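You operate a simulated robot arm through the tools that you are given. There is no shell and no other tool. Be economical: measure what you need, move in short steps, check, and stop when the job is done.

You are at the controls of a simulated two-armed robot. One attempt, no reset.

JOB
Pick up the beans tin with one hand, pass it to the other hand and put it on the side table top. Set down upright: beans tin.
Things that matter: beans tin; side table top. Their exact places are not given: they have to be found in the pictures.

It is judged by the outcome, as a careful person would: the job done as asked, and still so three seconds after it is handed in. It fails if anything else is knocked over, pushed out of place, dropped, spilled or broken.

ROBOT AND FRAMES
Two 7-joint arms with two-finger parallel grippers on one trunk, on a base that drives. Base frame: it is fixed to the floor where the robot stands at the start and does not move with it; the origin is under the middle of the robot, x ahead of it, y to its left, z up. Readings come in m, rad, newtons and seconds.
The left shoulder is at the start at [0.05, 0.168, 1.057], the right one opposite. With the tool pointing down near the work surface each hand reaches from about 0.22 to 0.66 m from the robot's upright axis, wherever it stands, measured 20 degrees to its own side. Places, roughly: side table top [0.6, 1.3, 0.8]. Payload 1.57 kg a hand.
The tool frame of a hand sits at the grasp point between the pads (the TCP): z along the fingers, y along the line on which they close. The tips reach 0.03 m beyond it. The gripper opens to 0.08 m. The fingers are 0.017 m wide and 0.012 m thick; the gripper's body (0.04 by 0.082 m) begins 0.08 m behind the TCP.
Orientation is that of the tool frame in the base frame, as a unit quaternion [x, y, z, w]. With the fingers straight down and closing along the base's y, the tool's x points along the base's -x, its y along +y and its z along -z.

CONTROLS
- The arms move only by the tool arm_command. It takes "left_steps", "right_steps" or both (then of equal length, played together; a hand with none holds still); each is text: rows parted by semicolons, each of 7 numbers parted by spaces: the shift along the tool's x, y, z in m, then the turn, a rotation vector about the tool's x, y, z in rad, then the finger opening in m, from 0 to 0.08. In form: dx dy dz ax ay az jaw; .... A call has 1 to 10 rows; each row shifts and turns the commanded pose from where the row before left it, along the tool's axes as they then stand. Rows are played at 5 a second. More than 0.05 m and 0.15 rad between two rows, or a gripper value outside its range, and nothing of the call is played. A pose out of reach is approached as far as the arm can. The call stops where the force on the tool passes 40 N (or 10 N more than at its start, if that is more) or the arm is blocked; 0.2 s more then pass. Each finger travels about 0.045 m/s and halts on what it meets, pressing with about 27 N; the grip force reading is that of the motor and also rises with nothing between the fingers. The clock runs only during rows and for 0.2 s after the last one: add rows that do not move to give the fingers time. It gives the time, the measured TCP pose, the force on the tool (base axes), the opening and the grip force at its end, in the units of the frame above (readings bear some noise), with the torque about the TCP (base axes, N m) and any sound that the robot's microphone picked up.
- Cameras (640 x 400 px; columns grow to the right, rows downward): "scene" is now at [0.1348, 0.0366, 1.2747]; the picture's right is [0.43, -0.90, 0.00], its down [-0.49, -0.24, -0.84] and it looks along [0.76, 0.37, -0.54] (base axes); focal length 282 px, centre (320, 200). "left" rides on the left gripper at [0.072, 0.007, -0.122] in its tool frame; the picture's right is [-0.09, 1.00, 0.00], its down [-0.84, -0.08, -0.54] and it looks along [-0.54, -0.05, 0.84] (tool axes); focal length 238 px, centre (320, 200). "right" rides on the right gripper at [0.072, -0.007, -0.122] in its tool frame; the picture's right is [0.09, 1.00, 0.00], its down [-0.84, 0.08, -0.54] and it looks along [-0.54, 0.05, 0.84] (tool axes); focal length 238 px, centre (320, 200).
- snapshot(camera): a new picture of that camera. No time passes.
- move_column(by): slides the trunk up (or, below 0, down) by that many m; the arms and the scene camera ride with it, the base frame stays. It gives what a move gives, with no picture.
- steer(legs): drives the robot by 1 to 6 legs, each [ahead, left, turn to the left] in m, m and rad, along the robot's own axes; the way and the turn of a leg run together, so that a leg with both is an arc; at most 1.5 m and 3.142 rad a leg. The arms and the cameras ride along, it lands a little off, and it stops where it bumps. It gives what a move gives.
- aim_head(pan, tilt): turns the head with the scene camera to pan (to the left, within 1.396 rad either way) and tilt (down, from -0.506 to 1.204), counted from straight ahead of the robot. It gives what a move gives.
- measure_at(camera, pixels): there is no depth. For up to 12 entries [column, row, z] of the newest picture of that camera ("zoom" is the newest enlarged one), the place [x, y] in the base frame at which the ray of that pixel passes the height z, good to about 0.002 m, but the place of the scene camera against the robot may be out by one fixed shift of up to 0.018 m in any direction. No time passes.
- enlarge(camera, box): a new picture of the part [left, top, right, bottom] of that camera's present view, enlarged. No time passes.
- close_job(): hands the job in; it is judged then, once.

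Keep the steps short. Do not move on a guess: measure, check each grasp and each placing, and mend mistakes. In all there are 80 turns and 62 pictures (those below and enlarged ones count). Leave the grippers open and the arms clear of the work at the hand-in unless told otherwise, and finish with a single line.

The tools are called after "Request:" as name(argument=value, ...) on one line, values as JSON. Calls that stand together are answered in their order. arm_command: Moves the arms, as the interface text tells. Its arguments: {"type":"object","properties":{"left_steps":{"type":"string"},"right_steps":{"type":"string"}},"required":[]} The other tools are called the same way: move_column (by) slides the trunk up or down; steer (legs) drives the base; aim_head (pan, tilt) turns the head that bears the scene camera; snapshot (camera) takes a picture; measure_at (camera, pixels) gives the place at which the rays of pixels pass given heights; enlarge (camera, box) takes an enlarged picture of a part of a camera's view; close_job () hands the job in.

At the start:

```text
clock: 0.0
left_eef_pos: [0.3533, 0.4048, 1.033]
left_ee_rot: [0.0, 1.0, 0.0, 0.0]
left_wrist_force: [-0.8, 0.1, 0.3]
left_wrist_torque: [-0.05, 0.0, 0.04]
left_opening: 0.0799
left_grip_force: 0.0
right_eef_pos: [0.4104, 0.0217, 1.0342]
right_ee_rot: [-0.001, 1.0, 0.0, 0.0]
right_wrist_force: [-0.2, 0.1, -0.1]
right_wrist_torque: [-0.02, 0.02, 0.01]
right_opening: 0.08
right_grip_force: 0.0
trunk travel left (down, up): [-0.225, 0.218]
robot x, y, heading: [0.0032, 0.0018, -0.004]
head pan, tilt: [0.45, 0.574]
```

scene: 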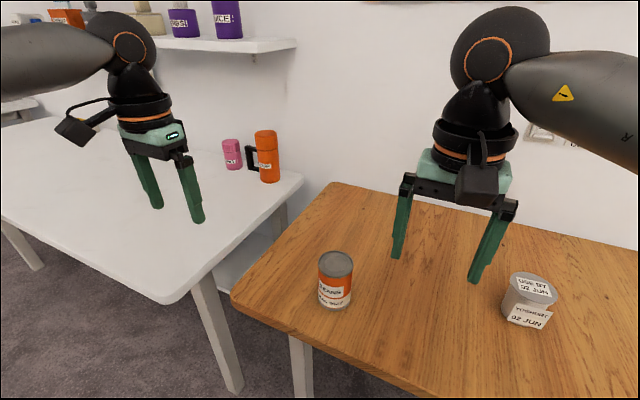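
right: 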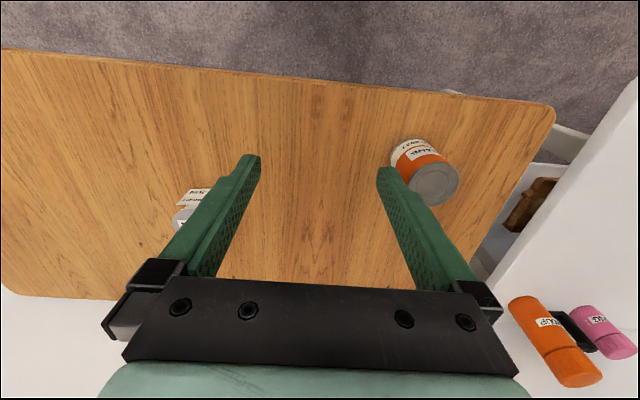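
left: 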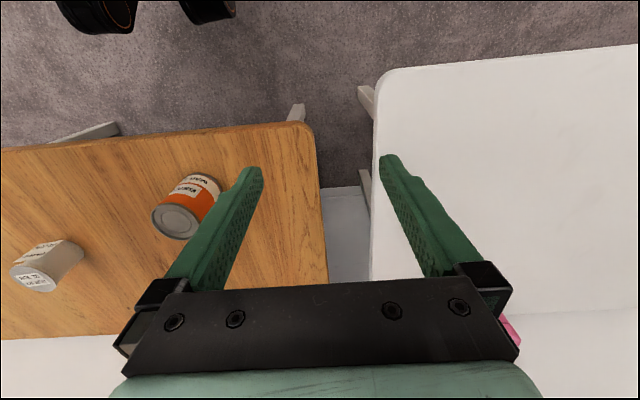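

I see the beans tin on the wooden table near scene (336,280), with the white side table to the left. I'll measure the tin from all three cameras at several heights.

Request:
measure_at(camera="left", pixels=[[176, 222, 0.86], [176, 222, 0.88], [176, 222, 0.9], [154, 214, 0.88], [199, 231, 0.88], [318, 280, 0.78], [372, 280, 0.78], [380, 75, 0.78], [300, 125, 0.78]])

Request:
measure_at(camera="right", pixels=[[435, 185, 0.86], [435, 185, 0.88], [435, 185, 0.9], [411, 185, 0.88], [459, 185, 0.88]])

Request:
measure_at(camera="scene", pixels=[[336, 263, 0.86], [336, 263, 0.88], [336, 263, 0.9], [319, 263, 0.88], [353, 263, 0.88], [334, 310, 0.78], [180, 300, 0.78], [265, 182, 0.78], [232, 170, 0.78]])

Request:
enlarge(camera="scene", box=[280, 230, 400, 330])

```text
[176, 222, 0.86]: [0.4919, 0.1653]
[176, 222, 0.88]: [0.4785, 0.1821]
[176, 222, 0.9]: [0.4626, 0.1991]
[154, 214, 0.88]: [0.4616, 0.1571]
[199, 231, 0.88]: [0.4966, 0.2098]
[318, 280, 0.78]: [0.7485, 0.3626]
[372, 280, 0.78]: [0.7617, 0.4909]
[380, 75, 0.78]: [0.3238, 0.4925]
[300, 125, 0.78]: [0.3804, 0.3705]
```

```text
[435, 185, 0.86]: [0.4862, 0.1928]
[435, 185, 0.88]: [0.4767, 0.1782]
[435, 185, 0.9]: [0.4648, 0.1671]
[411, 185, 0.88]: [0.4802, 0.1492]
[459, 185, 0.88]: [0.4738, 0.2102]
```

```text
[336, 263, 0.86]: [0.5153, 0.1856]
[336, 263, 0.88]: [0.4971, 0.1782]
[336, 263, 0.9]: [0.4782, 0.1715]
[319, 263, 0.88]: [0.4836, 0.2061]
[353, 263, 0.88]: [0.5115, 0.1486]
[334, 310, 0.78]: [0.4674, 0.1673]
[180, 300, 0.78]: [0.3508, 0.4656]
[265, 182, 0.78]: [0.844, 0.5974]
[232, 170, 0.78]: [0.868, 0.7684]
```

```text
4.00 times, centred on (340, 280) of scene
```

zoom: 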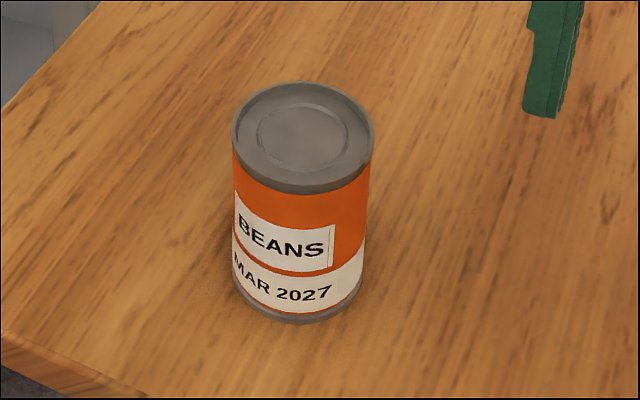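

The hand cameras agree on the tin: centre about (0.479, 0.180), top at about z 0.878, diameter about 0.062. My plan is for the right hand to pick it low from its right side, tilted with the camera upward. The left hand then takes the top from above and sets it on the side table. First I'll turn the right hand high up in free space, and locate the jar.

Request:
measure_at(camera="scene", pixels=[[530, 290, 0.86], [525, 325, 0.78], [503, 312, 0.78], [552, 325, 0.78]])

Request:
arm_command(right_steps="0 0 0 0 0 0.15 0.08;0 0 0 0 0 0.15 0.08;0 0 0 0 0 0.15 0.08;0 0 0 0 0 0.15 0.08;0 0 0 0 0 0.15 0.08;0 0 0 0 0 0.15 0.08;0 0 0 0 0 0.15 0.08;0 0 0 0 0 0.15 0.08;0 0 0 0 0 0.15 0.08;0 0 0 0 0 0.15 0.08")

```text
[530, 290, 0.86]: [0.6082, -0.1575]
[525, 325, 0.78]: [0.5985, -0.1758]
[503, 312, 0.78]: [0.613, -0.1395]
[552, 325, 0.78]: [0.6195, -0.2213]
```

```text
clock: 2.2
left_eef_pos: [0.3538, 0.4045, 1.0328]
left_ee_rot: [0.0, 1.0, 0.0, 0.0]
left_wrist_force: [-0.1, -1.3, 0.3]
left_wrist_torque: [0.01, 0.02, -0.03]
left_opening: 0.0801
left_grip_force: 0.0
right_eef_pos: [0.4105, 0.0208, 1.0338]
right_ee_rot: [0.682, 0.732, 0.0, 0.0]
right_wrist_force: [-0.4, -0.5, -0.5]
right_wrist_torque: [-0.03, -0.01, -0.01]
right_opening: 0.0802
right_grip_force: 0.1
trunk travel left (down, up): [-0.225, 0.218]
robot x, y, heading: [-0.0001, -0.001, 0.002]
head pan, tilt: [0.45, 0.574]
```

The yaw worked: tool x now points along +y. The jar is at about (0.6, -0.17), well away. Next I'll tilt the right hand 65° so its fingers point left and downward.

Request:
arm_command(right_steps="0 0 0 0 0 0.07 0.08;0 0 0 0 0.14 0 0.08;0 0 0 0 0.14 0 0.08;0 0 0 0 0.14 0 0.08;0 0 0 0 0.14 0 0.08;0 0 0 0 0.14 0 0.08;0 0 0 0 0.14 0 0.08;0 0 0 0 0.14 0 0.08;0 0 0 0 0.15 0 0.08;0 0 0 0 0 0 0.08")

Request:
snapshot(camera="scene")

Request:
snapshot(camera="right")

```text
clock: 4.4
left_eef_pos: [0.3532, 0.4039, 1.032]
left_ee_rot: [0.001, 1.0, 0.0, 0.0]
left_wrist_force: [0.3, 0.3, -0.7]
left_wrist_torque: [0.01, -0.01, -0.01]
left_opening: 0.08
left_grip_force: 0.0
right_eef_pos: [0.4098, 0.0211, 1.0339]
right_ee_rot: [0.596, 0.598, 0.379, -0.379]
right_wrist_force: [0.1, -0.1, 0.5]
right_wrist_torque: [-0.01, 0.01, -0.04]
right_opening: 0.0802
right_grip_force: 0.1
trunk travel left (down, up): [-0.225, 0.218]
robot x, y, heading: [-0.0011, -0.0005, -0.002]
head pan, tilt: [0.45, 0.574]
```

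```text
57 pictures are left
```

scene: 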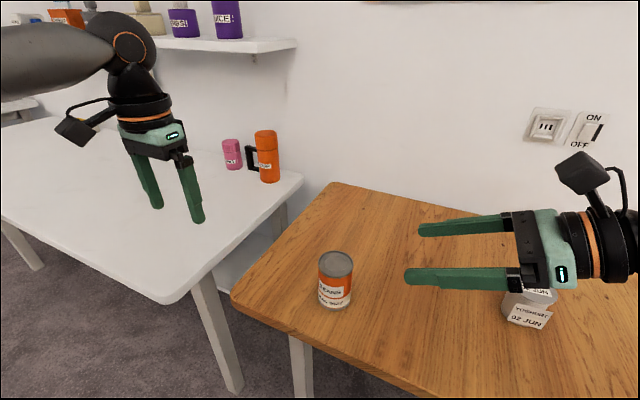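

```text
56 pictures are left
```

right: 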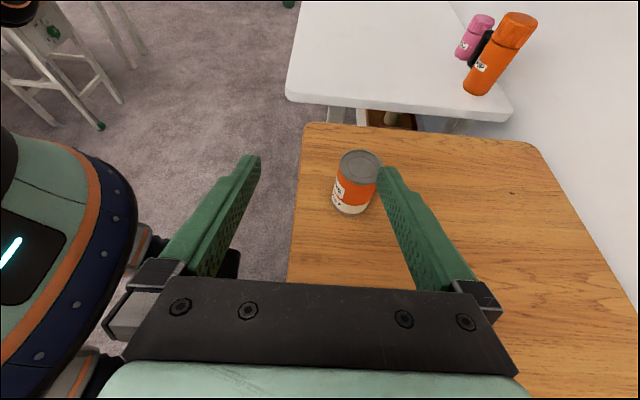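

The tilt went exactly as commanded. I'll check the tin again from this pose.

Request:
measure_at(camera="right", pixels=[[360, 164, 0.87], [360, 164, 0.88], [340, 164, 0.88], [380, 166, 0.88], [349, 214, 0.78], [303, 160, 0.78], [297, 250, 0.78], [540, 140, 0.78]])

Request:
enlarge(camera="right", box=[300, 125, 420, 225])

```text
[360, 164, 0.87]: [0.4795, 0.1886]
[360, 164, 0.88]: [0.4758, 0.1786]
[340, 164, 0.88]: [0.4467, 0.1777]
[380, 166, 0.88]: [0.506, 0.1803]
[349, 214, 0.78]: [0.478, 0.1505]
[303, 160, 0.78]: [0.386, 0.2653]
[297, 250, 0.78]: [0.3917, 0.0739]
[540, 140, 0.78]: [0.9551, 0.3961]
```

```text
4.00 times, centred on (360, 175) of right
```

zoom: 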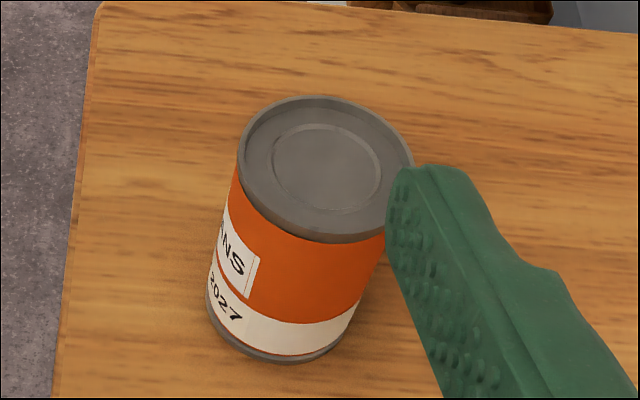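

The tin is at (0.477, 0.180), standing upright on the table. I'll move the right hand to a pre-grasp 0.11 m back along its approach line.

Request:
arm_command(right_steps="-0.0259 0.0134 0.0251 0 0 0 0.08;-0.0259 0.0134 0.0251 0 0 0 0.08;-0.0259 0.0134 0.0251 0 0 0 0.08;-0.0259 0.0134 0.0251 0 0 0 0.08;-0.0259 0.0134 0.0251 0 0 0 0.08;0 0 0 0 0 0 0.08")

Request:
snapshot(camera="right")

Request:
snapshot(camera="scene")

```text
clock: 5.8
left_eef_pos: [0.3536, 0.4055, 1.033]
left_ee_rot: [0.0, 1.0, 0.0, 0.0]
left_wrist_force: [0.2, 0.6, -1.6]
left_wrist_torque: [-0.01, -0.01, -0.02]
left_opening: 0.0802
left_grip_force: 0.1
right_eef_pos: [0.4773, 0.0796, 0.8634]
right_ee_rot: [0.596, 0.598, 0.379, -0.379]
right_wrist_force: [-0.5, 0.4, -0.2]
right_wrist_torque: [0.01, -0.02, 0.04]
right_opening: 0.0801
right_grip_force: 0.0
trunk travel left (down, up): [-0.225, 0.218]
robot x, y, heading: [-0.0003, 0.0018, -0.006]
head pan, tilt: [0.45, 0.574]
```

```text
54 pictures are left
```

right: 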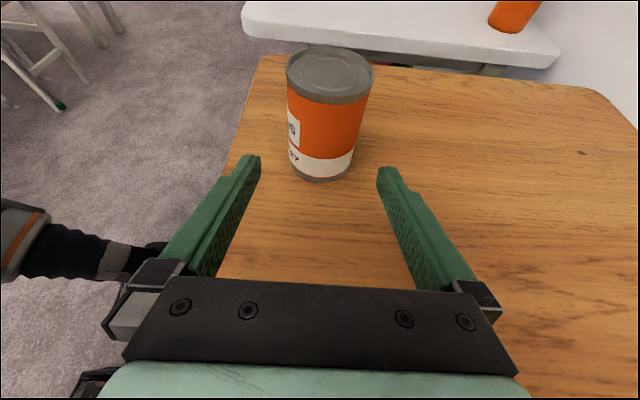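

```text
53 pictures are left
```

scene: 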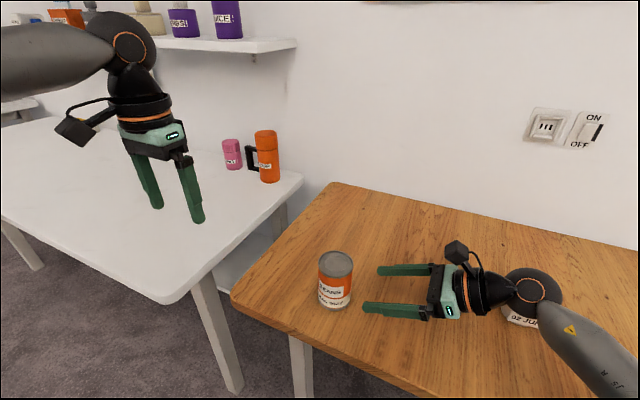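

The tin sits between the two finger lines. I'll measure it once more before closing in.

Request:
measure_at(camera="right", pixels=[[330, 72, 0.88], [287, 72, 0.88], [374, 72, 0.88], [289, 165, 0.785], [355, 165, 0.785], [320, 181, 0.78]])

```text
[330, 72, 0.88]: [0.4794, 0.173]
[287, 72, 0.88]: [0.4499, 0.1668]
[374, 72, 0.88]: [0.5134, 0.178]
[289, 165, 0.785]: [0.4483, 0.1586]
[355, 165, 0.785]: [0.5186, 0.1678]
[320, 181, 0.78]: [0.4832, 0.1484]
```

The tin's centre is about (0.481, 0.180). I'll nudge 3 mm and advance 0.11 m along the approach with the fingers open.

Request:
arm_command(right_steps="0 0.003 0.02 0 0 0 0.08;0 0 0.03 0 0 0 0.08;0 0 0.03 0 0 0 0.08;0 0 0.03 0 0 0 0.08;0 0 0 0 0 0 0.08")

Request:
snapshot(camera="right")

```text
clock: 7.0
left_eef_pos: [0.3544, 0.4039, 1.0331]
left_ee_rot: [0.0, 1.0, 0.0, 0.0]
left_wrist_force: [-0.4, -0.7, 1.1]
left_wrist_torque: [0.0, -0.04, 0.06]
left_opening: 0.0801
left_grip_force: 0.0
right_eef_pos: [0.4809, 0.1776, 0.8164]
right_ee_rot: [0.597, 0.598, 0.378, -0.378]
right_wrist_force: [0.5, -0.2, -0.1]
right_wrist_torque: [0.0, -0.01, -0.01]
right_opening: 0.0799
right_grip_force: 0.0
trunk travel left (down, up): [-0.225, 0.218]
robot x, y, heading: [0.004, 0.0003, -0.002]
head pan, tilt: [0.45, 0.574]
```

```text
52 pictures are left
```

right: 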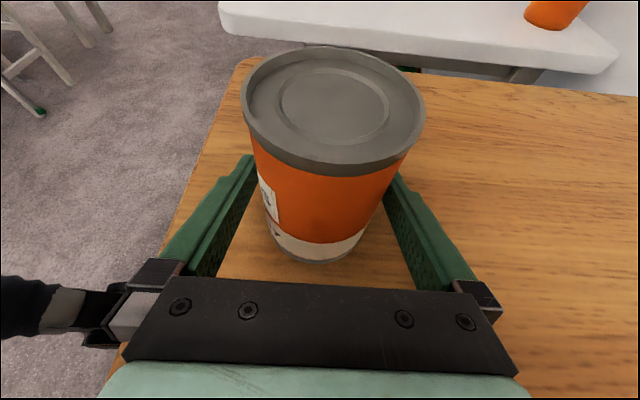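

The tin stands between the fingers and nothing has touched yet. Now I'll close.

Request:
arm_command(right_steps="0 0 0 0 0 0 0.07;0 0 0 0 0 0 0.06;0 0 0 0 0 0 0.05;0 0 0 0 0 0 0.05;0 0 0 0 0 0 0.05")

Request:
snapshot(camera="right")

```text
clock: 8.2
left_eef_pos: [0.3534, 0.4049, 1.0325]
left_ee_rot: [0.0, 1.0, 0.0, 0.0]
left_wrist_force: [-0.1, -0.6, -0.1]
left_wrist_torque: [-0.03, -0.01, 0.0]
left_opening: 0.0802
left_grip_force: 0.1
right_eef_pos: [0.4794, 0.1786, 0.8161]
right_ee_rot: [0.596, 0.598, 0.378, -0.38]
right_wrist_force: [1.1, 1.1, -0.2]
right_wrist_torque: [0.03, 0.05, -0.02]
right_opening: 0.0673
right_grip_force: 27.2
trunk travel left (down, up): [-0.225, 0.218]
robot x, y, heading: [-0.0001, -0.0026, 0.003]
head pan, tilt: [0.45, 0.574]
```

```text
51 pictures are left
```

right: 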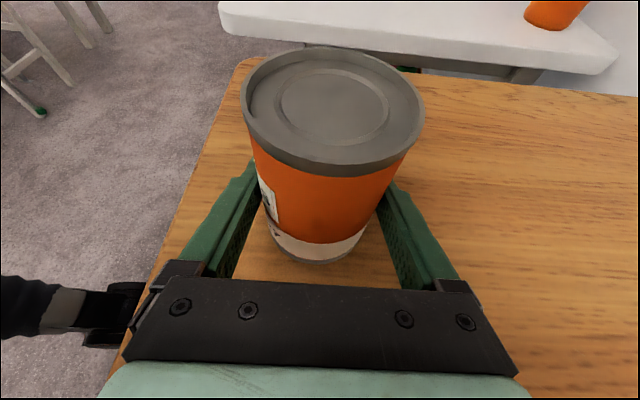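

It is gripped at 0.067 m with 27 N. I'll lift straight up 0.12 m.

Request:
arm_command(right_steps="0.0181 0 -0.0085 0 0 0 0.05;0.0181 0 -0.0085 0 0 0 0.05;0.0272 0 -0.0127 0 0 0 0.05;0.0272 0 -0.0127 0 0 0 0.05;0.0181 0 -0.0085 0 0 0 0.05;0 0 0 0 0 0 0.05")

Request:
snapshot(camera="scene")

```text
clock: 9.6
left_eef_pos: [0.355, 0.4028, 1.0316]
left_ee_rot: [-0.001, 1.0, 0.0, 0.0]
left_wrist_force: [0.3, 0.0, -0.9]
left_wrist_torque: [0.01, 0.0, 0.01]
left_opening: 0.0799
left_grip_force: 0.0
right_eef_pos: [0.4814, 0.1775, 0.9352]
right_ee_rot: [0.596, 0.599, 0.377, -0.38]
right_wrist_force: [0.4, -0.1, -4.1]
right_wrist_torque: [0.0, 0.01, 0.01]
right_opening: 0.0673
right_grip_force: 27.0
trunk travel left (down, up): [-0.225, 0.218]
robot x, y, heading: [0.0027, 0.0003, -0.001]
head pan, tilt: [0.45, 0.574]
```

```text
50 pictures are left
```

scene: 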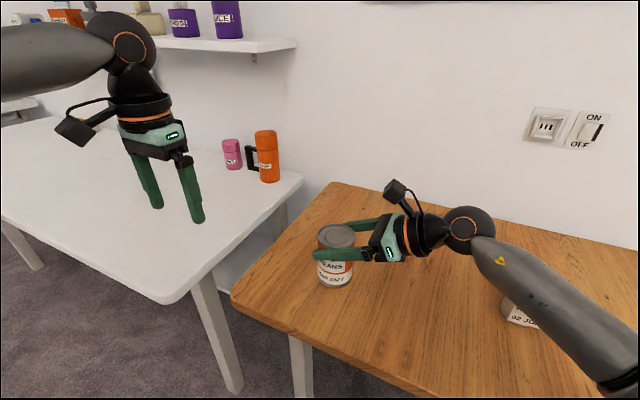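

The tin is held level and clear of the table. Next I'll turn the left hand as a mirror of the right: yaw, then a tilt of about 35°, in its present free spot.

Request:
arm_command(left_steps="0 0 0 0 0 -0.15 0.08;0 0 0 0 0 -0.15 0.08;0 0 0 0 0 -0.15 0.08;0 0 0 0 0 -0.15 0.08;0 0 0 0 0 -0.15 0.08;0 0 0 0 0 -0.15 0.08;0 0 0 0 0 -0.15 0.08;0 0 0 0 0 -0.15 0.08;0 0 0 0 0 -0.15 0.08;0 0 0 0 0 -0.15 0.08")

Request:
arm_command(left_steps="0 0 0 0 0 -0.07 0.08;0 0 0 0 0.15 0 0.08;0 0 0 0 0.15 0 0.08;0 0 0 0 0.15 0 0.08;0 0 0 0 0.15 0 0.08;0 0 0 0 0 0 0.08")

Request:
snapshot(camera="left")

Request:
snapshot(camera="scene")

```text
clock: 11.8
left_eef_pos: [0.3545, 0.4058, 1.0317]
left_ee_rot: [-0.683, 0.73, -0.001, -0.001]
left_wrist_force: [-1.0, 0.4, 0.3]
left_wrist_torque: [-0.03, -0.01, -0.05]
left_opening: 0.0801
left_grip_force: 0.1
right_eef_pos: [0.4805, 0.1796, 0.9351]
right_ee_rot: [0.597, 0.598, 0.378, -0.379]
right_wrist_force: [-0.1, -0.4, -4.1]
right_wrist_torque: [-0.01, -0.01, 0.01]
right_opening: 0.0672
right_grip_force: 27.1
trunk travel left (down, up): [-0.225, 0.218]
robot x, y, heading: [0.0015, 0.0004, 0.001]
head pan, tilt: [0.45, 0.574]
```

```text
clock: 13.2
left_eef_pos: [0.3536, 0.4041, 1.0326]
left_ee_rot: [-0.675, 0.676, -0.209, -0.21]
left_wrist_force: [0.5, 0.3, -0.3]
left_wrist_torque: [0.01, 0.03, -0.03]
left_opening: 0.0801
left_grip_force: 0.1
right_eef_pos: [0.4805, 0.1784, 0.9342]
right_ee_rot: [0.597, 0.598, 0.378, -0.378]
right_wrist_force: [0.0, 0.0, -4.1]
right_wrist_torque: [-0.04, 0.0, -0.01]
right_opening: 0.0673
right_grip_force: 26.7
trunk travel left (down, up): [-0.225, 0.218]
robot x, y, heading: [0.0005, -0.0016, 0.002]
head pan, tilt: [0.45, 0.574]
```

```text
49 pictures are left
```

left: 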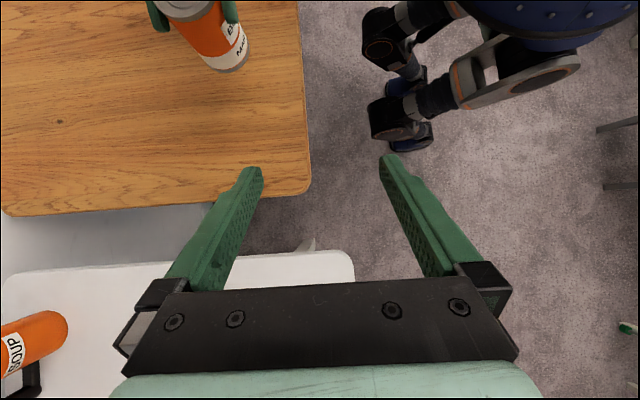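

```text
48 pictures are left
```

scene: 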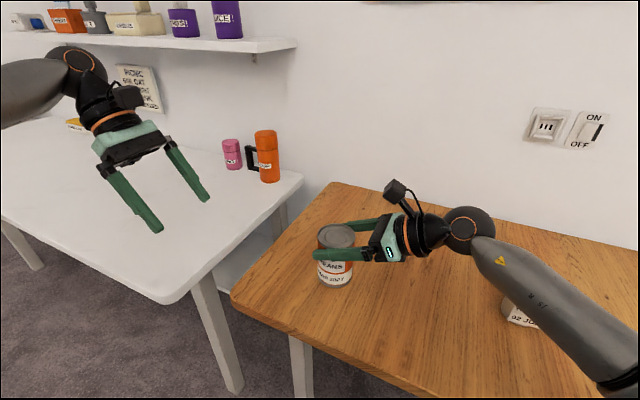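

The left hand is posed with z = (0, -0.565, -0.825). I'll move it to 0.12 m back from the tin's top along that line.

Request:
arm_command(left_steps="0.0308 -0.0254 0.0081 0 0 0 0.08;0.0308 -0.0254 0.0081 0 0 0 0.08;0.0308 -0.0254 0.0081 0 0 0 0.08;0.0308 -0.0254 0.0081 0 0 0 0.08;0.0308 -0.0254 0.0081 0 0 0 0.08;0 0 0 0 0 0 0.08")

Request:
snapshot(camera="left")

Request:
snapshot(camera="scene")

Request:
snapshot(camera="right")

```text
clock: 14.6
left_eef_pos: [0.4803, 0.2531, 1.0857]
left_ee_rot: [-0.675, 0.676, -0.209, -0.21]
left_wrist_force: [-0.3, -0.2, 0.0]
left_wrist_torque: [-0.03, -0.01, -0.02]
left_opening: 0.08
left_grip_force: 0.1
right_eef_pos: [0.4812, 0.1794, 0.9348]
right_ee_rot: [0.596, 0.598, 0.378, -0.38]
right_wrist_force: [-0.1, 0.1, -3.1]
right_wrist_torque: [0.05, -0.01, -0.02]
right_opening: 0.0673
right_grip_force: 27.1
trunk travel left (down, up): [-0.225, 0.218]
robot x, y, heading: [0.0015, 0.002, 0.004]
head pan, tilt: [0.45, 0.574]
```

```text
47 pictures are left
```

left: 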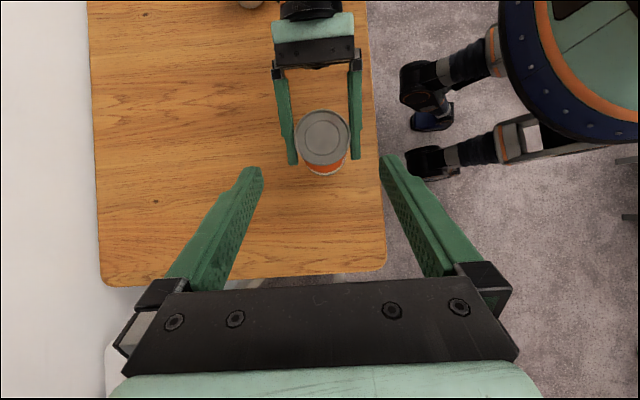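

```text
46 pictures are left
```

scene: 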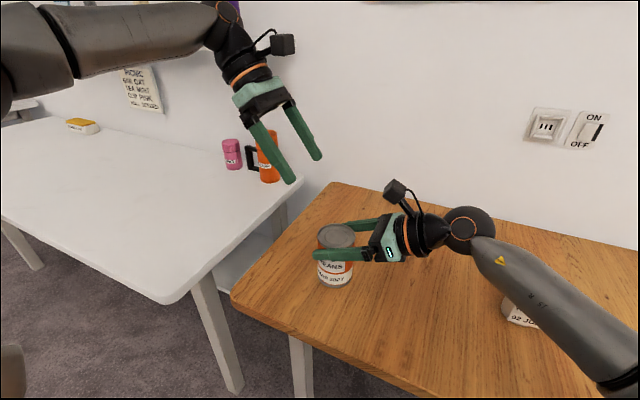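

```text
45 pictures are left
```

right: 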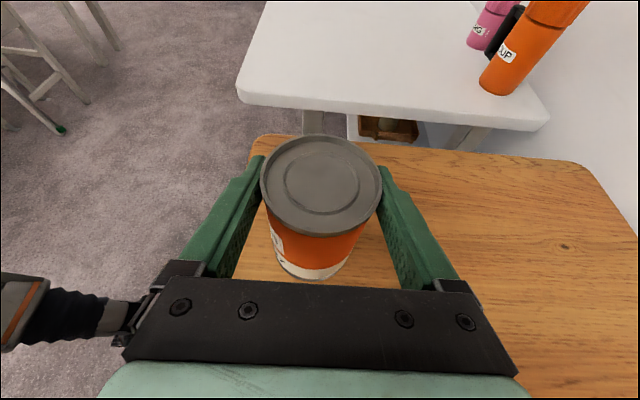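

The two right-camera pictures differ: the tin's top is now farther away, at row 185 instead of 110. It may have slipped down in the fingers, so I'll look closely before going on.

Request:
enlarge(camera="scene", box=[280, 200, 400, 300])

Request:
measure_at(camera="left", pixels=[[322, 137, 0.94], [322, 137, 0.96], [322, 137, 0.98], [322, 137, 1.0], [295, 137, 0.94], [349, 137, 0.94], [295, 137, 1.0], [349, 137, 1.0]])

Request:
measure_at(camera="right", pixels=[[321, 185, 0.93], [321, 185, 0.94], [321, 185, 0.96], [321, 185, 0.98], [321, 185, 1.0], [261, 185, 0.94], [381, 185, 0.94], [261, 185, 1.0], [381, 185, 1.0]])

Request:
measure_at(camera="scene", pixels=[[336, 236, 0.94], [336, 236, 0.96], [336, 236, 0.98], [336, 236, 1.0]])

```text
4.00 times, centred on (340, 250) of scene
```

zoom: 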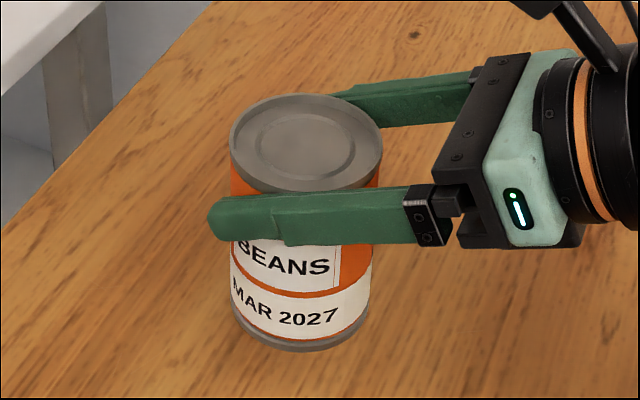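

```text
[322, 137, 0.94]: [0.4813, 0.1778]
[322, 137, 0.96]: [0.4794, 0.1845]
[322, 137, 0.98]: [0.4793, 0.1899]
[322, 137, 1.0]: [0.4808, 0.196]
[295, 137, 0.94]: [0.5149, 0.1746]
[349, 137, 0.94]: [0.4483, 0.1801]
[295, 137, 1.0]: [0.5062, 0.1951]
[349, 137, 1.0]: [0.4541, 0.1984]
```

```text
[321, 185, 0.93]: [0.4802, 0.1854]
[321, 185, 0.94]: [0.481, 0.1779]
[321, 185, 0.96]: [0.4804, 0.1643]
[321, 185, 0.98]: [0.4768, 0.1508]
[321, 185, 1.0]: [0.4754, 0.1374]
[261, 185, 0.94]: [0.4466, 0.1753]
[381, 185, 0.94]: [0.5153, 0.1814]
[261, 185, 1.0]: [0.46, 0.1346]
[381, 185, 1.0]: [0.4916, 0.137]
```

```text
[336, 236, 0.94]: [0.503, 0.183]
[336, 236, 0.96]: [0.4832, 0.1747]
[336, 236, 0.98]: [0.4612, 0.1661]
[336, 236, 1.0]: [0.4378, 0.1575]
```

The tin is still upright, but it slid down about 5 cm during the lift. Its top is at z ≈ 0.945 and its bottom about 0.845, and it is stable now. I want the left hand to have the secure high grip, so I'll set the tin back down gently and regrip it low with the right. First I'll lower 0.06 m slowly.

Request:
arm_command(right_steps="-0.00544 0 0.00254 0 0 0 0.05;-0.00544 0 0.00254 0 0 0 0.05;-0.00544 0 0.00254 0 0 0 0.05;-0.00544 0 0.00254 0 0 0 0.05;-0.00544 0 0.00254 0 0 0 0.05;-0.00544 0 0.00254 0 0 0 0.05;-0.00544 0 0.00254 0 0 0 0.05;-0.00544 0 0.00254 0 0 0 0.05;-0.00544 0 0.00254 0 0 0 0.05;-0.00544 0 0.00254 0 0 0 0.05")

Request:
enlarge(camera="scene", box=[280, 230, 400, 330])

```text
clock: 16.8
left_eef_pos: [0.4815, 0.2539, 1.0862]
left_ee_rot: [-0.675, 0.677, -0.208, -0.209]
left_wrist_force: [-0.1, -0.5, -0.5]
left_wrist_torque: [-0.01, 0.0, 0.01]
left_opening: 0.0799
left_grip_force: 0.1
right_eef_pos: [0.4788, 0.1783, 0.876]
right_ee_rot: [0.596, 0.598, 0.378, -0.38]
right_wrist_force: [0.0, -0.1, -2.8]
right_wrist_torque: [-0.01, -0.01, 0.02]
right_opening: 0.0673
right_grip_force: 27.1
trunk travel left (down, up): [-0.225, 0.218]
robot x, y, heading: [-0.001, -0.001, -0.002]
head pan, tilt: [0.45, 0.574]
```

```text
4.00 times, centred on (340, 280) of scene
```

zoom: 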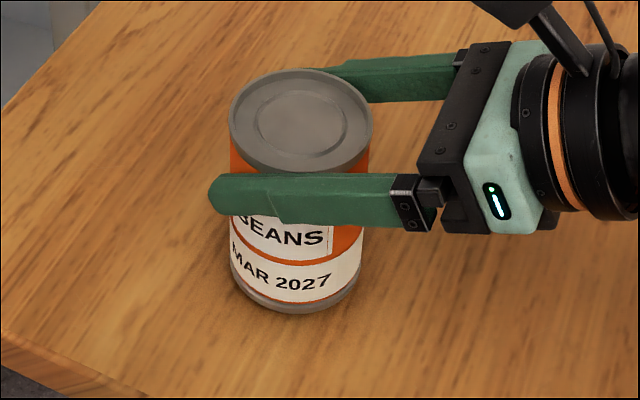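

The tin is a few mm above the table. I'll lower in 2 mm steps until the table takes the weight.

Request:
arm_command(right_steps="-0.0018 0 0.00085 0 0 0 0.05;-0.0018 0 0.00085 0 0 0 0.05;-0.0018 0 0.00085 0 0 0 0.05")

Request:
arm_command(right_steps="-0.0009 0 0.0004 0 0 0 0.05;-0.0009 0 0.0004 0 0 0 0.05")

Request:
enlarge(camera="scene", box=[280, 230, 400, 330])

```text
clock: 17.6
left_eef_pos: [0.481, 0.2534, 1.0866]
left_ee_rot: [-0.675, 0.676, -0.21, -0.209]
left_wrist_force: [0.7, 0.5, -0.2]
left_wrist_torque: [0.02, 0.01, 0.01]
left_opening: 0.0799
left_grip_force: 0.1
right_eef_pos: [0.4801, 0.1788, 0.8707]
right_ee_rot: [0.597, 0.598, 0.378, -0.378]
right_wrist_force: [0.4, -0.1, -3.9]
right_wrist_torque: [-0.03, 0.0, 0.0]
right_opening: 0.0672
right_grip_force: 27.5
trunk travel left (down, up): [-0.225, 0.218]
robot x, y, heading: [-0.0003, -0.0005, -0.003]
head pan, tilt: [0.45, 0.574]
```

```text
clock: 18.2
left_eef_pos: [0.4809, 0.2531, 1.0852]
left_ee_rot: [-0.675, 0.676, -0.209, -0.209]
left_wrist_force: [0.3, -0.5, -0.2]
left_wrist_torque: [-0.02, -0.02, -0.01]
left_opening: 0.0802
left_grip_force: 0.0
right_eef_pos: [0.4796, 0.1788, 0.8688]
right_ee_rot: [0.597, 0.598, 0.378, -0.378]
right_wrist_force: [0.3, -0.2, -3.8]
right_wrist_torque: [-0.02, 0.01, 0.02]
right_opening: 0.0672
right_grip_force: 27.1
trunk travel left (down, up): [-0.225, 0.218]
robot x, y, heading: [0.0008, 0.0003, 0.001]
head pan, tilt: [0.45, 0.574]
```

```text
4.00 times, centred on (340, 280) of scene
```

zoom: 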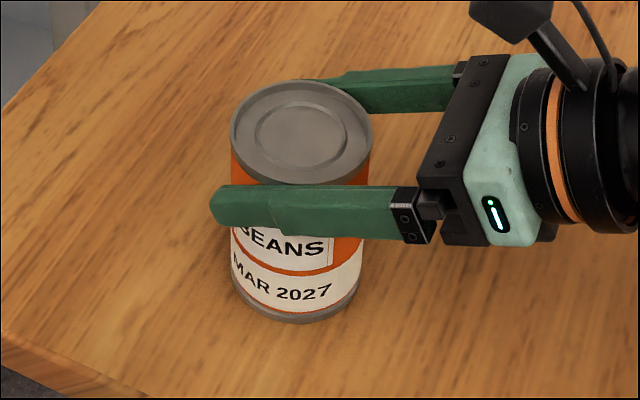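

It is within about 2 mm of where it first stood. I'll take a few 1 mm steps, watching the force.

Request:
arm_command(right_steps="-0.0009 0 0.0004 0 0 0 0.05;-0.0009 0 0.0004 0 0 0 0.05")

Request:
arm_command(right_steps="-0.0009 0 0.0004 0 0 0 0.05;-0.0009 0 0.0004 0 0 0 0.05")

```text
clock: 18.8
left_eef_pos: [0.4808, 0.253, 1.0864]
left_ee_rot: [-0.675, 0.676, -0.209, -0.209]
left_wrist_force: [-0.6, 0.2, -0.2]
left_wrist_torque: [-0.01, -0.01, 0.02]
left_opening: 0.08
left_grip_force: 0.0
right_eef_pos: [0.4794, 0.1784, 0.8688]
right_ee_rot: [0.597, 0.598, 0.378, -0.379]
right_wrist_force: [0.5, -1.4, 1.5]
right_wrist_torque: [-0.31, 0.09, 0.01]
right_opening: 0.0674
right_grip_force: 27.0
trunk travel left (down, up): [-0.225, 0.218]
robot x, y, heading: [-0.0025, -0.0006, 0.001]
head pan, tilt: [0.45, 0.574]
```

```text
clock: 19.4
left_eef_pos: [0.4806, 0.2541, 1.0872]
left_ee_rot: [0.676, -0.675, 0.21, 0.208]
left_wrist_force: [0.3, 0.0, -0.2]
left_wrist_torque: [-0.01, 0.02, -0.02]
left_opening: 0.0801
left_grip_force: 0.1
right_eef_pos: [0.4791, 0.18, 0.869]
right_ee_rot: [0.596, 0.596, 0.381, -0.379]
right_wrist_force: [2.0, -1.9, 12.0]
right_wrist_torque: [-0.51, 0.24, 0.02]
right_opening: 0.0677
right_grip_force: 27.2
trunk travel left (down, up): [-0.225, 0.218]
robot x, y, heading: [0.0019, 0.0034, -0.001]
head pan, tilt: [0.45, 0.574]
```

The tin is on the table, with 12 N pushing upward. I'll back off 2 mm to relieve that, then open.

Request:
arm_command(right_steps="0.0009 0 -0.0004 0 0 0 0.05;0.0009 0 -0.0004 0 0 0 0.05;0 0 0 0 0 0 0.05")

Request:
arm_command(right_steps="0 0 0 0 0 0 0.072;0 0 0 0 0 0 0.08;0 0 0 0 0 0 0.08;0 0 0 0 0 0 0.08")

Request:
snapshot(camera="left")

Request:
snapshot(camera="right")

```text
clock: 20.2
left_eef_pos: [0.4812, 0.2538, 1.0869]
left_ee_rot: [-0.675, 0.676, -0.209, -0.21]
left_wrist_force: [-0.1, 0.5, -0.2]
left_wrist_torque: [0.0, -0.02, 0.01]
left_opening: 0.0799
left_grip_force: 0.1
right_eef_pos: [0.4801, 0.179, 0.8674]
right_ee_rot: [0.596, 0.598, 0.378, -0.379]
right_wrist_force: [4.9, 3.9, 9.4]
right_wrist_torque: [0.54, -0.07, -0.12]
right_opening: 0.0671
right_grip_force: 26.6
trunk travel left (down, up): [-0.225, 0.218]
robot x, y, heading: [0.0011, 0.004, 0.0]
head pan, tilt: [0.45, 0.574]
```

```text
clock: 21.2
left_eef_pos: [0.4813, 0.2535, 1.0863]
left_ee_rot: [-0.675, 0.676, -0.209, -0.21]
left_wrist_force: [-0.4, -0.3, 0.0]
left_wrist_torque: [0.01, -0.01, -0.02]
left_opening: 0.0799
left_grip_force: 0.1
right_eef_pos: [0.4791, 0.1789, 0.8679]
right_ee_rot: [0.597, 0.598, 0.378, -0.379]
right_wrist_force: [-1.1, -0.3, -1.4]
right_wrist_torque: [-0.02, 0.02, -0.01]
right_opening: 0.08
right_grip_force: 0.1
trunk travel left (down, up): [-0.225, 0.218]
robot x, y, heading: [0.0011, 0.0016, 0.003]
head pan, tilt: [0.45, 0.574]
```

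```text
41 pictures are left
```

left: 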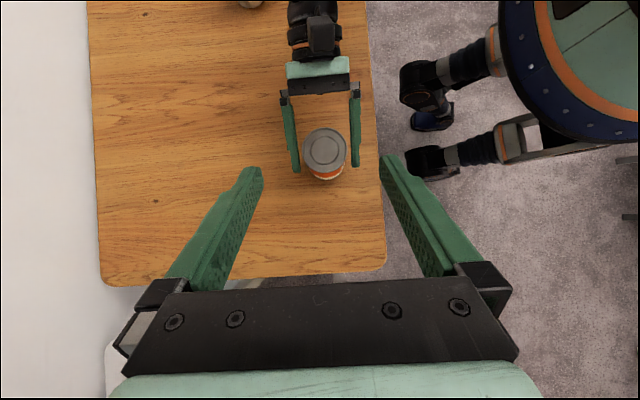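

```text
40 pictures are left
```

right: 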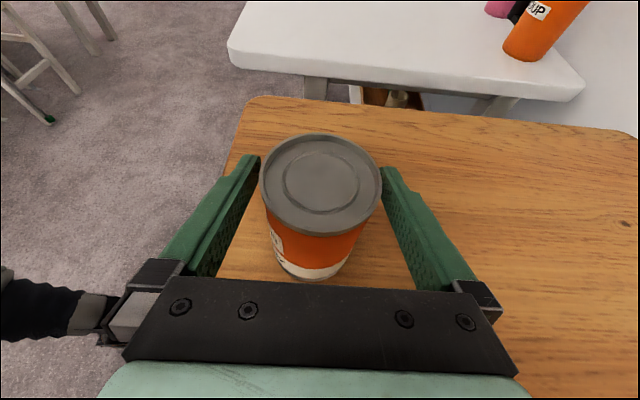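

The tin stands free and centred between the open fingers. I'll lower the right hand 0.05 m around it, then close there at a low grip.

Request:
arm_command(right_steps="-0.00906 0 0.00423 0 0 0 0.08;-0.00906 0 0.00423 0 0 0 0.08;-0.00906 0 0.00423 0 0 0 0.08;-0.00906 0 0.00423 0 0 0 0.08;-0.00906 0 0.00423 0 0 0 0.08;0 0 0 0 0 0 0.08")

Request:
arm_command(right_steps="0 0 0 0 0 0 0.07;0 0 0 0 0 0 0.06;0 0 0 0 0 0 0.04;0 0 0 0 0 0 0.02;0 0 0 0 0 0 0;0 0 0 0 0 0 0;0 0 0 0 0 0 0")

Request:
snapshot(camera="right")

```text
clock: 22.6
left_eef_pos: [0.4807, 0.2543, 1.0861]
left_ee_rot: [-0.675, 0.676, -0.209, -0.209]
left_wrist_force: [-0.1, 1.1, -0.6]
left_wrist_torque: [0.0, -0.02, -0.03]
left_opening: 0.0801
left_grip_force: 0.0
right_eef_pos: [0.4784, 0.1792, 0.816]
right_ee_rot: [0.597, 0.598, 0.379, -0.379]
right_wrist_force: [-0.3, 0.3, -0.2]
right_wrist_torque: [-0.01, -0.01, -0.02]
right_opening: 0.08
right_grip_force: 0.0
trunk travel left (down, up): [-0.225, 0.218]
robot x, y, heading: [-0.0035, -0.0046, -0.004]
head pan, tilt: [0.45, 0.574]
```

```text
clock: 24.2
left_eef_pos: [0.4796, 0.2544, 1.0857]
left_ee_rot: [-0.675, 0.676, -0.209, -0.21]
left_wrist_force: [0.1, 0.8, -0.4]
left_wrist_torque: [0.05, 0.0, 0.0]
left_opening: 0.0798
left_grip_force: 0.1
right_eef_pos: [0.4797, 0.1781, 0.8171]
right_ee_rot: [0.597, 0.598, 0.378, -0.379]
right_wrist_force: [-1.9, 0.1, 0.5]
right_wrist_torque: [0.02, 0.04, 0.02]
right_opening: 0.0673
right_grip_force: 26.7
trunk travel left (down, up): [-0.225, 0.218]
robot x, y, heading: [-0.0002, -0.001, -0.003]
head pan, tilt: [0.45, 0.574]
```

```text
39 pictures are left
```

right: 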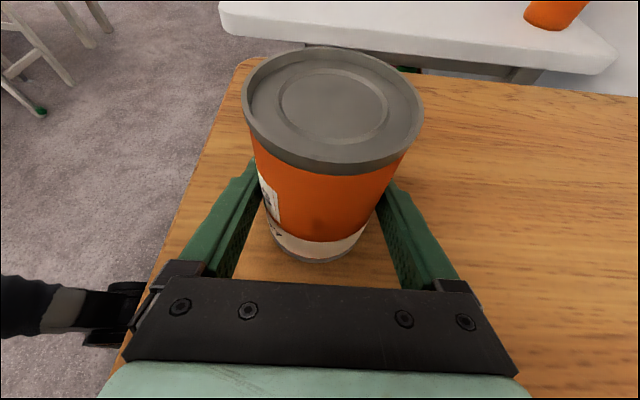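

It is gripped low again at 0.067 m and 27 N. I'll lift slowly, 4 mm per row, and check for slip.

Request:
arm_command(right_steps="0.0018 0 -0.00085 0 0 0 0;0.0018 0 -0.00085 0 0 0 0;0.0036 0 -0.0017 0 0 0 0;0.0036 0 -0.0017 0 0 0 0;0.0036 0 -0.0017 0 0 0 0;0.0036 0 -0.0017 0 0 0 0;0.0036 0 -0.0017 0 0 0 0;0.0036 0 -0.0017 0 0 0 0;0.0018 0 -0.00085 0 0 0 0;0 0 0 0 0 0 0")

Request:
snapshot(camera="right")

```text
clock: 26.4
left_eef_pos: [0.4824, 0.2552, 1.0859]
left_ee_rot: [-0.675, 0.676, -0.209, -0.209]
left_wrist_force: [0.4, -0.5, -0.2]
left_wrist_torque: [0.01, 0.02, 0.02]
left_opening: 0.08
left_grip_force: 0.1
right_eef_pos: [0.4798, 0.18, 0.8469]
right_ee_rot: [0.596, 0.598, 0.378, -0.379]
right_wrist_force: [0.2, -0.4, -3.9]
right_wrist_torque: [0.0, 0.0, -0.02]
right_opening: 0.0671
right_grip_force: 27.1
trunk travel left (down, up): [-0.225, 0.218]
robot x, y, heading: [0.003, -0.0004, -0.002]
head pan, tilt: [0.45, 0.574]
```

```text
38 pictures are left
```

right: 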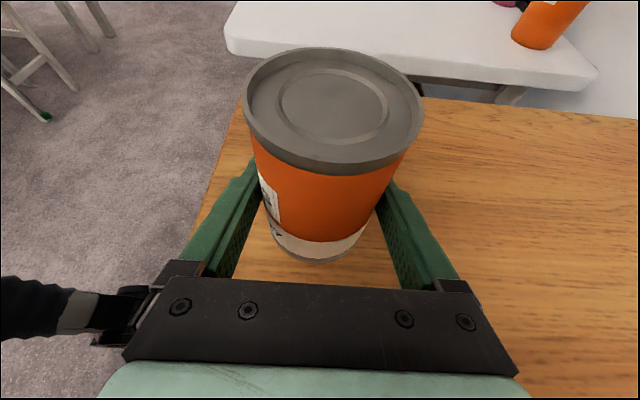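

No slip this time. I'll lift another 0.04 m slowly while the left hand tilts further, to 65°, at its spot.

Request:
arm_command(right_steps="0.0027 0 -0.00127 0 0 0 0;0.0045 0 -0.0021 0 0 0 0;0.0045 0 -0.0021 0 0 0 0;0.0045 0 -0.0021 0 0 0 0;0.0045 0 -0.0021 0 0 0 0;0.0045 0 -0.0021 0 0 0 0;0.0045 0 -0.0021 0 0 0 0;0.0045 0 -0.0021 0 0 0 0;0.0018 0 -0.00085 0 0 0 0;0 0 0 0 0 0 0", left_steps="0 0 0 0 0.06 0 0.08;0 0 0 0 0.06 0 0.08;0 0 0 0 0.06 0 0.08;0 0 0 0 0.06 0 0.08;0 0 0 0 0.06 0 0.08;0 0 0 0 0.06 0 0.08;0 0 0 0 0.06 0 0.08;0 0 0 0 0.06 0 0.08;0 0 0 0 0.054 0 0.08;0 0 0 0 0 0 0.08")

Request:
snapshot(camera="right")

Request:
snapshot(camera="left")

```text
clock: 28.6
left_eef_pos: [0.4807, 0.2545, 1.0859]
left_ee_rot: [-0.596, 0.596, -0.38, -0.38]
left_wrist_force: [0.0, 0.6, -0.5]
left_wrist_torque: [0.0, -0.03, 0.0]
left_opening: 0.08
left_grip_force: 0.0
right_eef_pos: [0.4799, 0.179, 0.8856]
right_ee_rot: [0.597, 0.598, 0.377, -0.379]
right_wrist_force: [0.1, -0.5, -4.3]
right_wrist_torque: [-0.02, -0.01, -0.02]
right_opening: 0.0674
right_grip_force: 26.7
trunk travel left (down, up): [-0.225, 0.218]
robot x, y, heading: [-0.0013, 0.0009, -0.005]
head pan, tilt: [0.45, 0.574]
```

```text
37 pictures are left
```

right: 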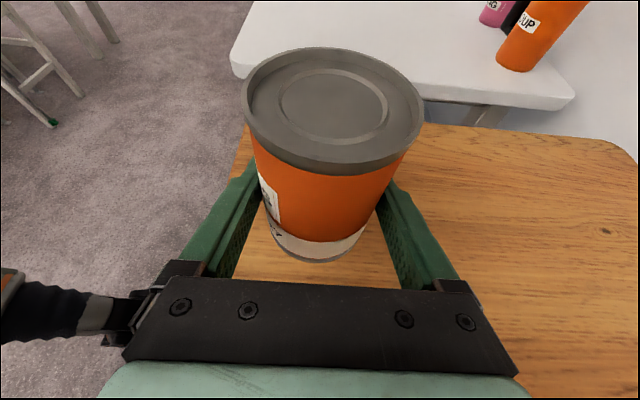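

```text
36 pictures are left
```

left: 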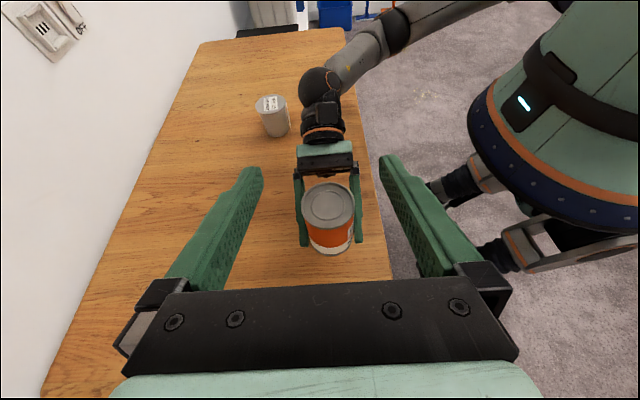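

No slip: the tin's top rim sits exactly where it was in the right view. I'll bring the left hand to its pre-grasp, 0.11 m back and aimed 15 mm below the tin's top, just above the right fingers.

Request:
arm_command(left_steps="-0.0273 0 0.0048 0 0 0 0.08;-0.0273 0 0.0048 0 0 0 0.08;-0.0273 0 0.0048 0 0 0 0.08;-0.0273 0 0.0048 0 0 0 0.08;0 0 0 0 0 0 0.08")

Request:
snapshot(camera="left")

Request:
snapshot(camera="scene")

```text
clock: 29.8
left_eef_pos: [0.4515, 0.2828, 0.9947]
left_ee_rot: [-0.597, 0.598, -0.378, -0.379]
left_wrist_force: [0.5, -0.3, -0.5]
left_wrist_torque: [0.0, 0.0, 0.0]
left_opening: 0.08
left_grip_force: 0.0
left hand out of reach, approached as far as the arm can: row 2, 3, 4
right_eef_pos: [0.4791, 0.1782, 0.8857]
right_ee_rot: [0.597, 0.598, 0.378, -0.379]
right_wrist_force: [0.2, 0.0, -3.7]
right_wrist_torque: [0.01, -0.01, 0.01]
right_opening: 0.0673
right_grip_force: 27.6
trunk travel left (down, up): [-0.225, 0.218]
robot x, y, heading: [-0.0005, -0.0001, 0.004]
head pan, tilt: [0.45, 0.574]
```

```text
35 pictures are left
```

left: 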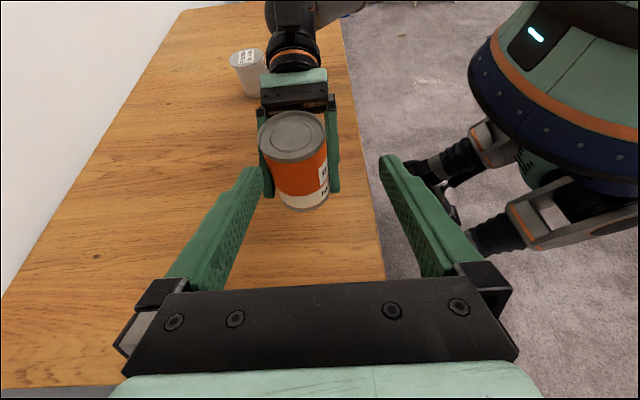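

```text
34 pictures are left
```

scene: 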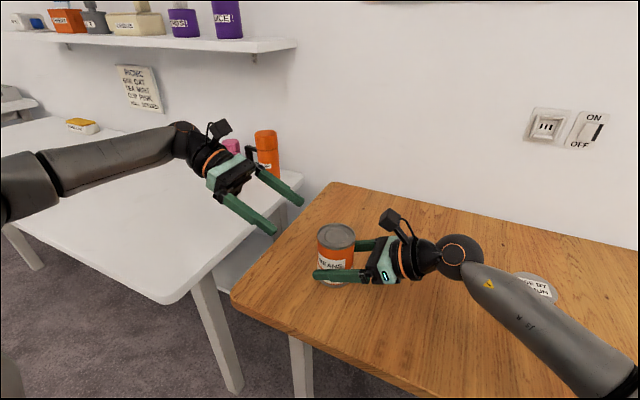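

The left hand can't reach that far out with this tilt. I'll bring the tin slowly nearer to the robot and to the right, to about (0.38, 0.10) and 4 cm higher, in two gentle calls.

Request:
arm_command(right_steps="0.0001 -0.004 -0.0035 0 0 0 0;0.0002 -0.0067 -0.006 0 0 0 0;0.0002 -0.0067 -0.006 0 0 0 0;0.0002 -0.0067 -0.006 0 0 0 0;0.0002 -0.0067 -0.006 0 0 0 0;0.0002 -0.0067 -0.006 0 0 0 0;0.0002 -0.0067 -0.006 0 0 0 0;0.0002 -0.0067 -0.006 0 0 0 0;0.0002 -0.0067 -0.006 0 0 0 0;0.0001 -0.004 -0.0035 0 0 0 0")

Request:
arm_command(right_steps="0.0001 -0.004 -0.0035 0 0 0 0;0.0002 -0.0067 -0.006 0 0 0 0;0.0002 -0.0067 -0.006 0 0 0 0;0.0002 -0.0067 -0.006 0 0 0 0;0.0002 -0.0067 -0.006 0 0 0 0;0.0002 -0.0067 -0.006 0 0 0 0;0.0001 -0.004 -0.0035 0 0 0 0;0 0 0 0 0 0 0")

Request:
arm_command(left_steps="0 0.02 0 0 0 0 0.08;0 0.02 0 0 0 0 0.08;0 0.02 0 0 0 0 0.08;0 0.02 0 0 0 0 0.08;0 0 0 0 0 0 0.08")

Request:
snapshot(camera="right")

```text
clock: 32.0
left_eef_pos: [0.4509, 0.2836, 0.9943]
left_ee_rot: [0.598, -0.597, 0.379, 0.378]
left_wrist_force: [-0.3, -0.2, -0.1]
left_wrist_torque: [-0.02, -0.03, -0.01]
left_opening: 0.08
left_grip_force: 0.0
right_eef_pos: [0.4182, 0.1301, 0.9126]
right_ee_rot: [0.597, 0.598, 0.378, -0.379]
right_wrist_force: [-0.5, -0.5, -4.0]
right_wrist_torque: [0.02, 0.01, 0.0]
right_opening: 0.0673
right_grip_force: 27.3
trunk travel left (down, up): [-0.225, 0.218]
robot x, y, heading: [-0.0004, -0.0009, 0.002]
head pan, tilt: [0.45, 0.574]
```

```text
clock: 33.8
left_eef_pos: [0.4507, 0.2829, 0.9935]
left_ee_rot: [0.598, -0.597, 0.379, 0.378]
left_wrist_force: [0.7, 0.7, 0.1]
left_wrist_torque: [0.03, -0.03, 0.0]
left_opening: 0.0799
left_grip_force: 0.1
right_eef_pos: [0.3773, 0.0968, 0.9271]
right_ee_rot: [0.598, 0.597, 0.378, -0.378]
right_wrist_force: [-0.2, 1.4, -4.1]
right_wrist_torque: [0.0, -0.01, -0.02]
right_opening: 0.0672
right_grip_force: 26.8
trunk travel left (down, up): [-0.225, 0.218]
robot x, y, heading: [-0.0036, 0.001, -0.001]
head pan, tilt: [0.45, 0.574]
```

```text
clock: 35.0
left_eef_pos: [0.3721, 0.2805, 0.9947]
left_ee_rot: [-0.596, 0.597, -0.38, -0.38]
left_wrist_force: [0.4, -0.4, -0.3]
left_wrist_torque: [-0.03, 0.02, -0.01]
left_opening: 0.08
left_grip_force: 0.0
right_eef_pos: [0.3771, 0.0971, 0.9272]
right_ee_rot: [0.597, 0.598, 0.378, -0.379]
right_wrist_force: [0.5, -0.2, -4.1]
right_wrist_torque: [-0.01, -0.02, -0.02]
right_opening: 0.0671
right_grip_force: 27.0
trunk travel left (down, up): [-0.225, 0.218]
robot x, y, heading: [-0.0002, 0.0, 0.001]
head pan, tilt: [0.45, 0.574]
```

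```text
33 pictures are left
```

right: 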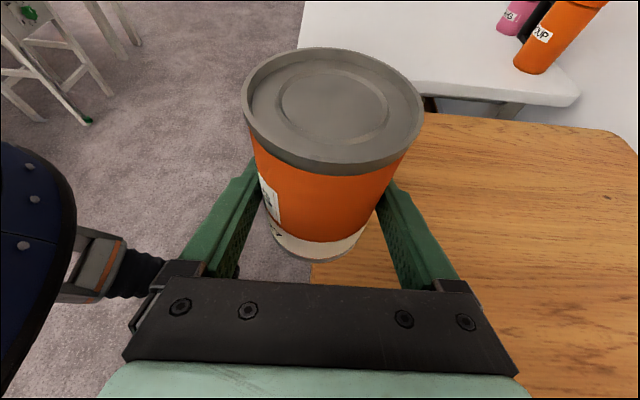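

The tin is steady at about (0.378, 0.099), top near z 0.988. I'll move the left hand to the pre-grasp there.

Request:
arm_command(left_steps="0.0139 -0.0014 0.015 0 0 0 0.08;0.0139 -0.0014 0.015 0 0 0 0.08;0.0139 -0.0014 0.015 0 0 0 0.08;0.0139 -0.0014 0.015 0 0 0 0.08;0 0 0 0 0 0 0.08")

Request:
snapshot(camera="left")

Request:
snapshot(camera="scene")

```text
clock: 36.2
left_eef_pos: [0.3769, 0.2034, 1.019]
left_ee_rot: [-0.596, 0.597, -0.379, -0.38]
left_wrist_force: [-0.9, 0.0, -1.1]
left_wrist_torque: [0.02, 0.02, -0.02]
left_opening: 0.0797
left_grip_force: 0.1
right_eef_pos: [0.3774, 0.097, 0.9277]
right_ee_rot: [0.597, 0.598, 0.378, -0.379]
right_wrist_force: [0.3, -0.2, -3.2]
right_wrist_torque: [-0.03, -0.01, -0.02]
right_opening: 0.0671
right_grip_force: 27.3
trunk travel left (down, up): [-0.225, 0.218]
robot x, y, heading: [-0.0007, -0.0014, -0.003]
head pan, tilt: [0.45, 0.574]
```

```text
32 pictures are left
```

left: 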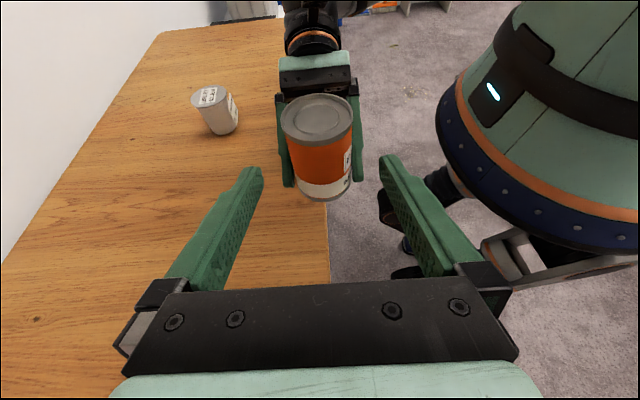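

```text
31 pictures are left
```

scene: 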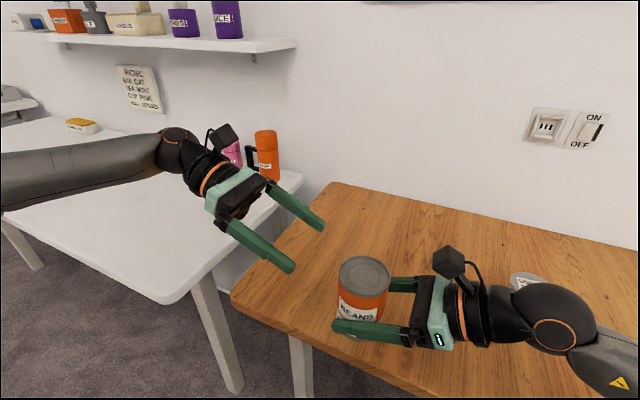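

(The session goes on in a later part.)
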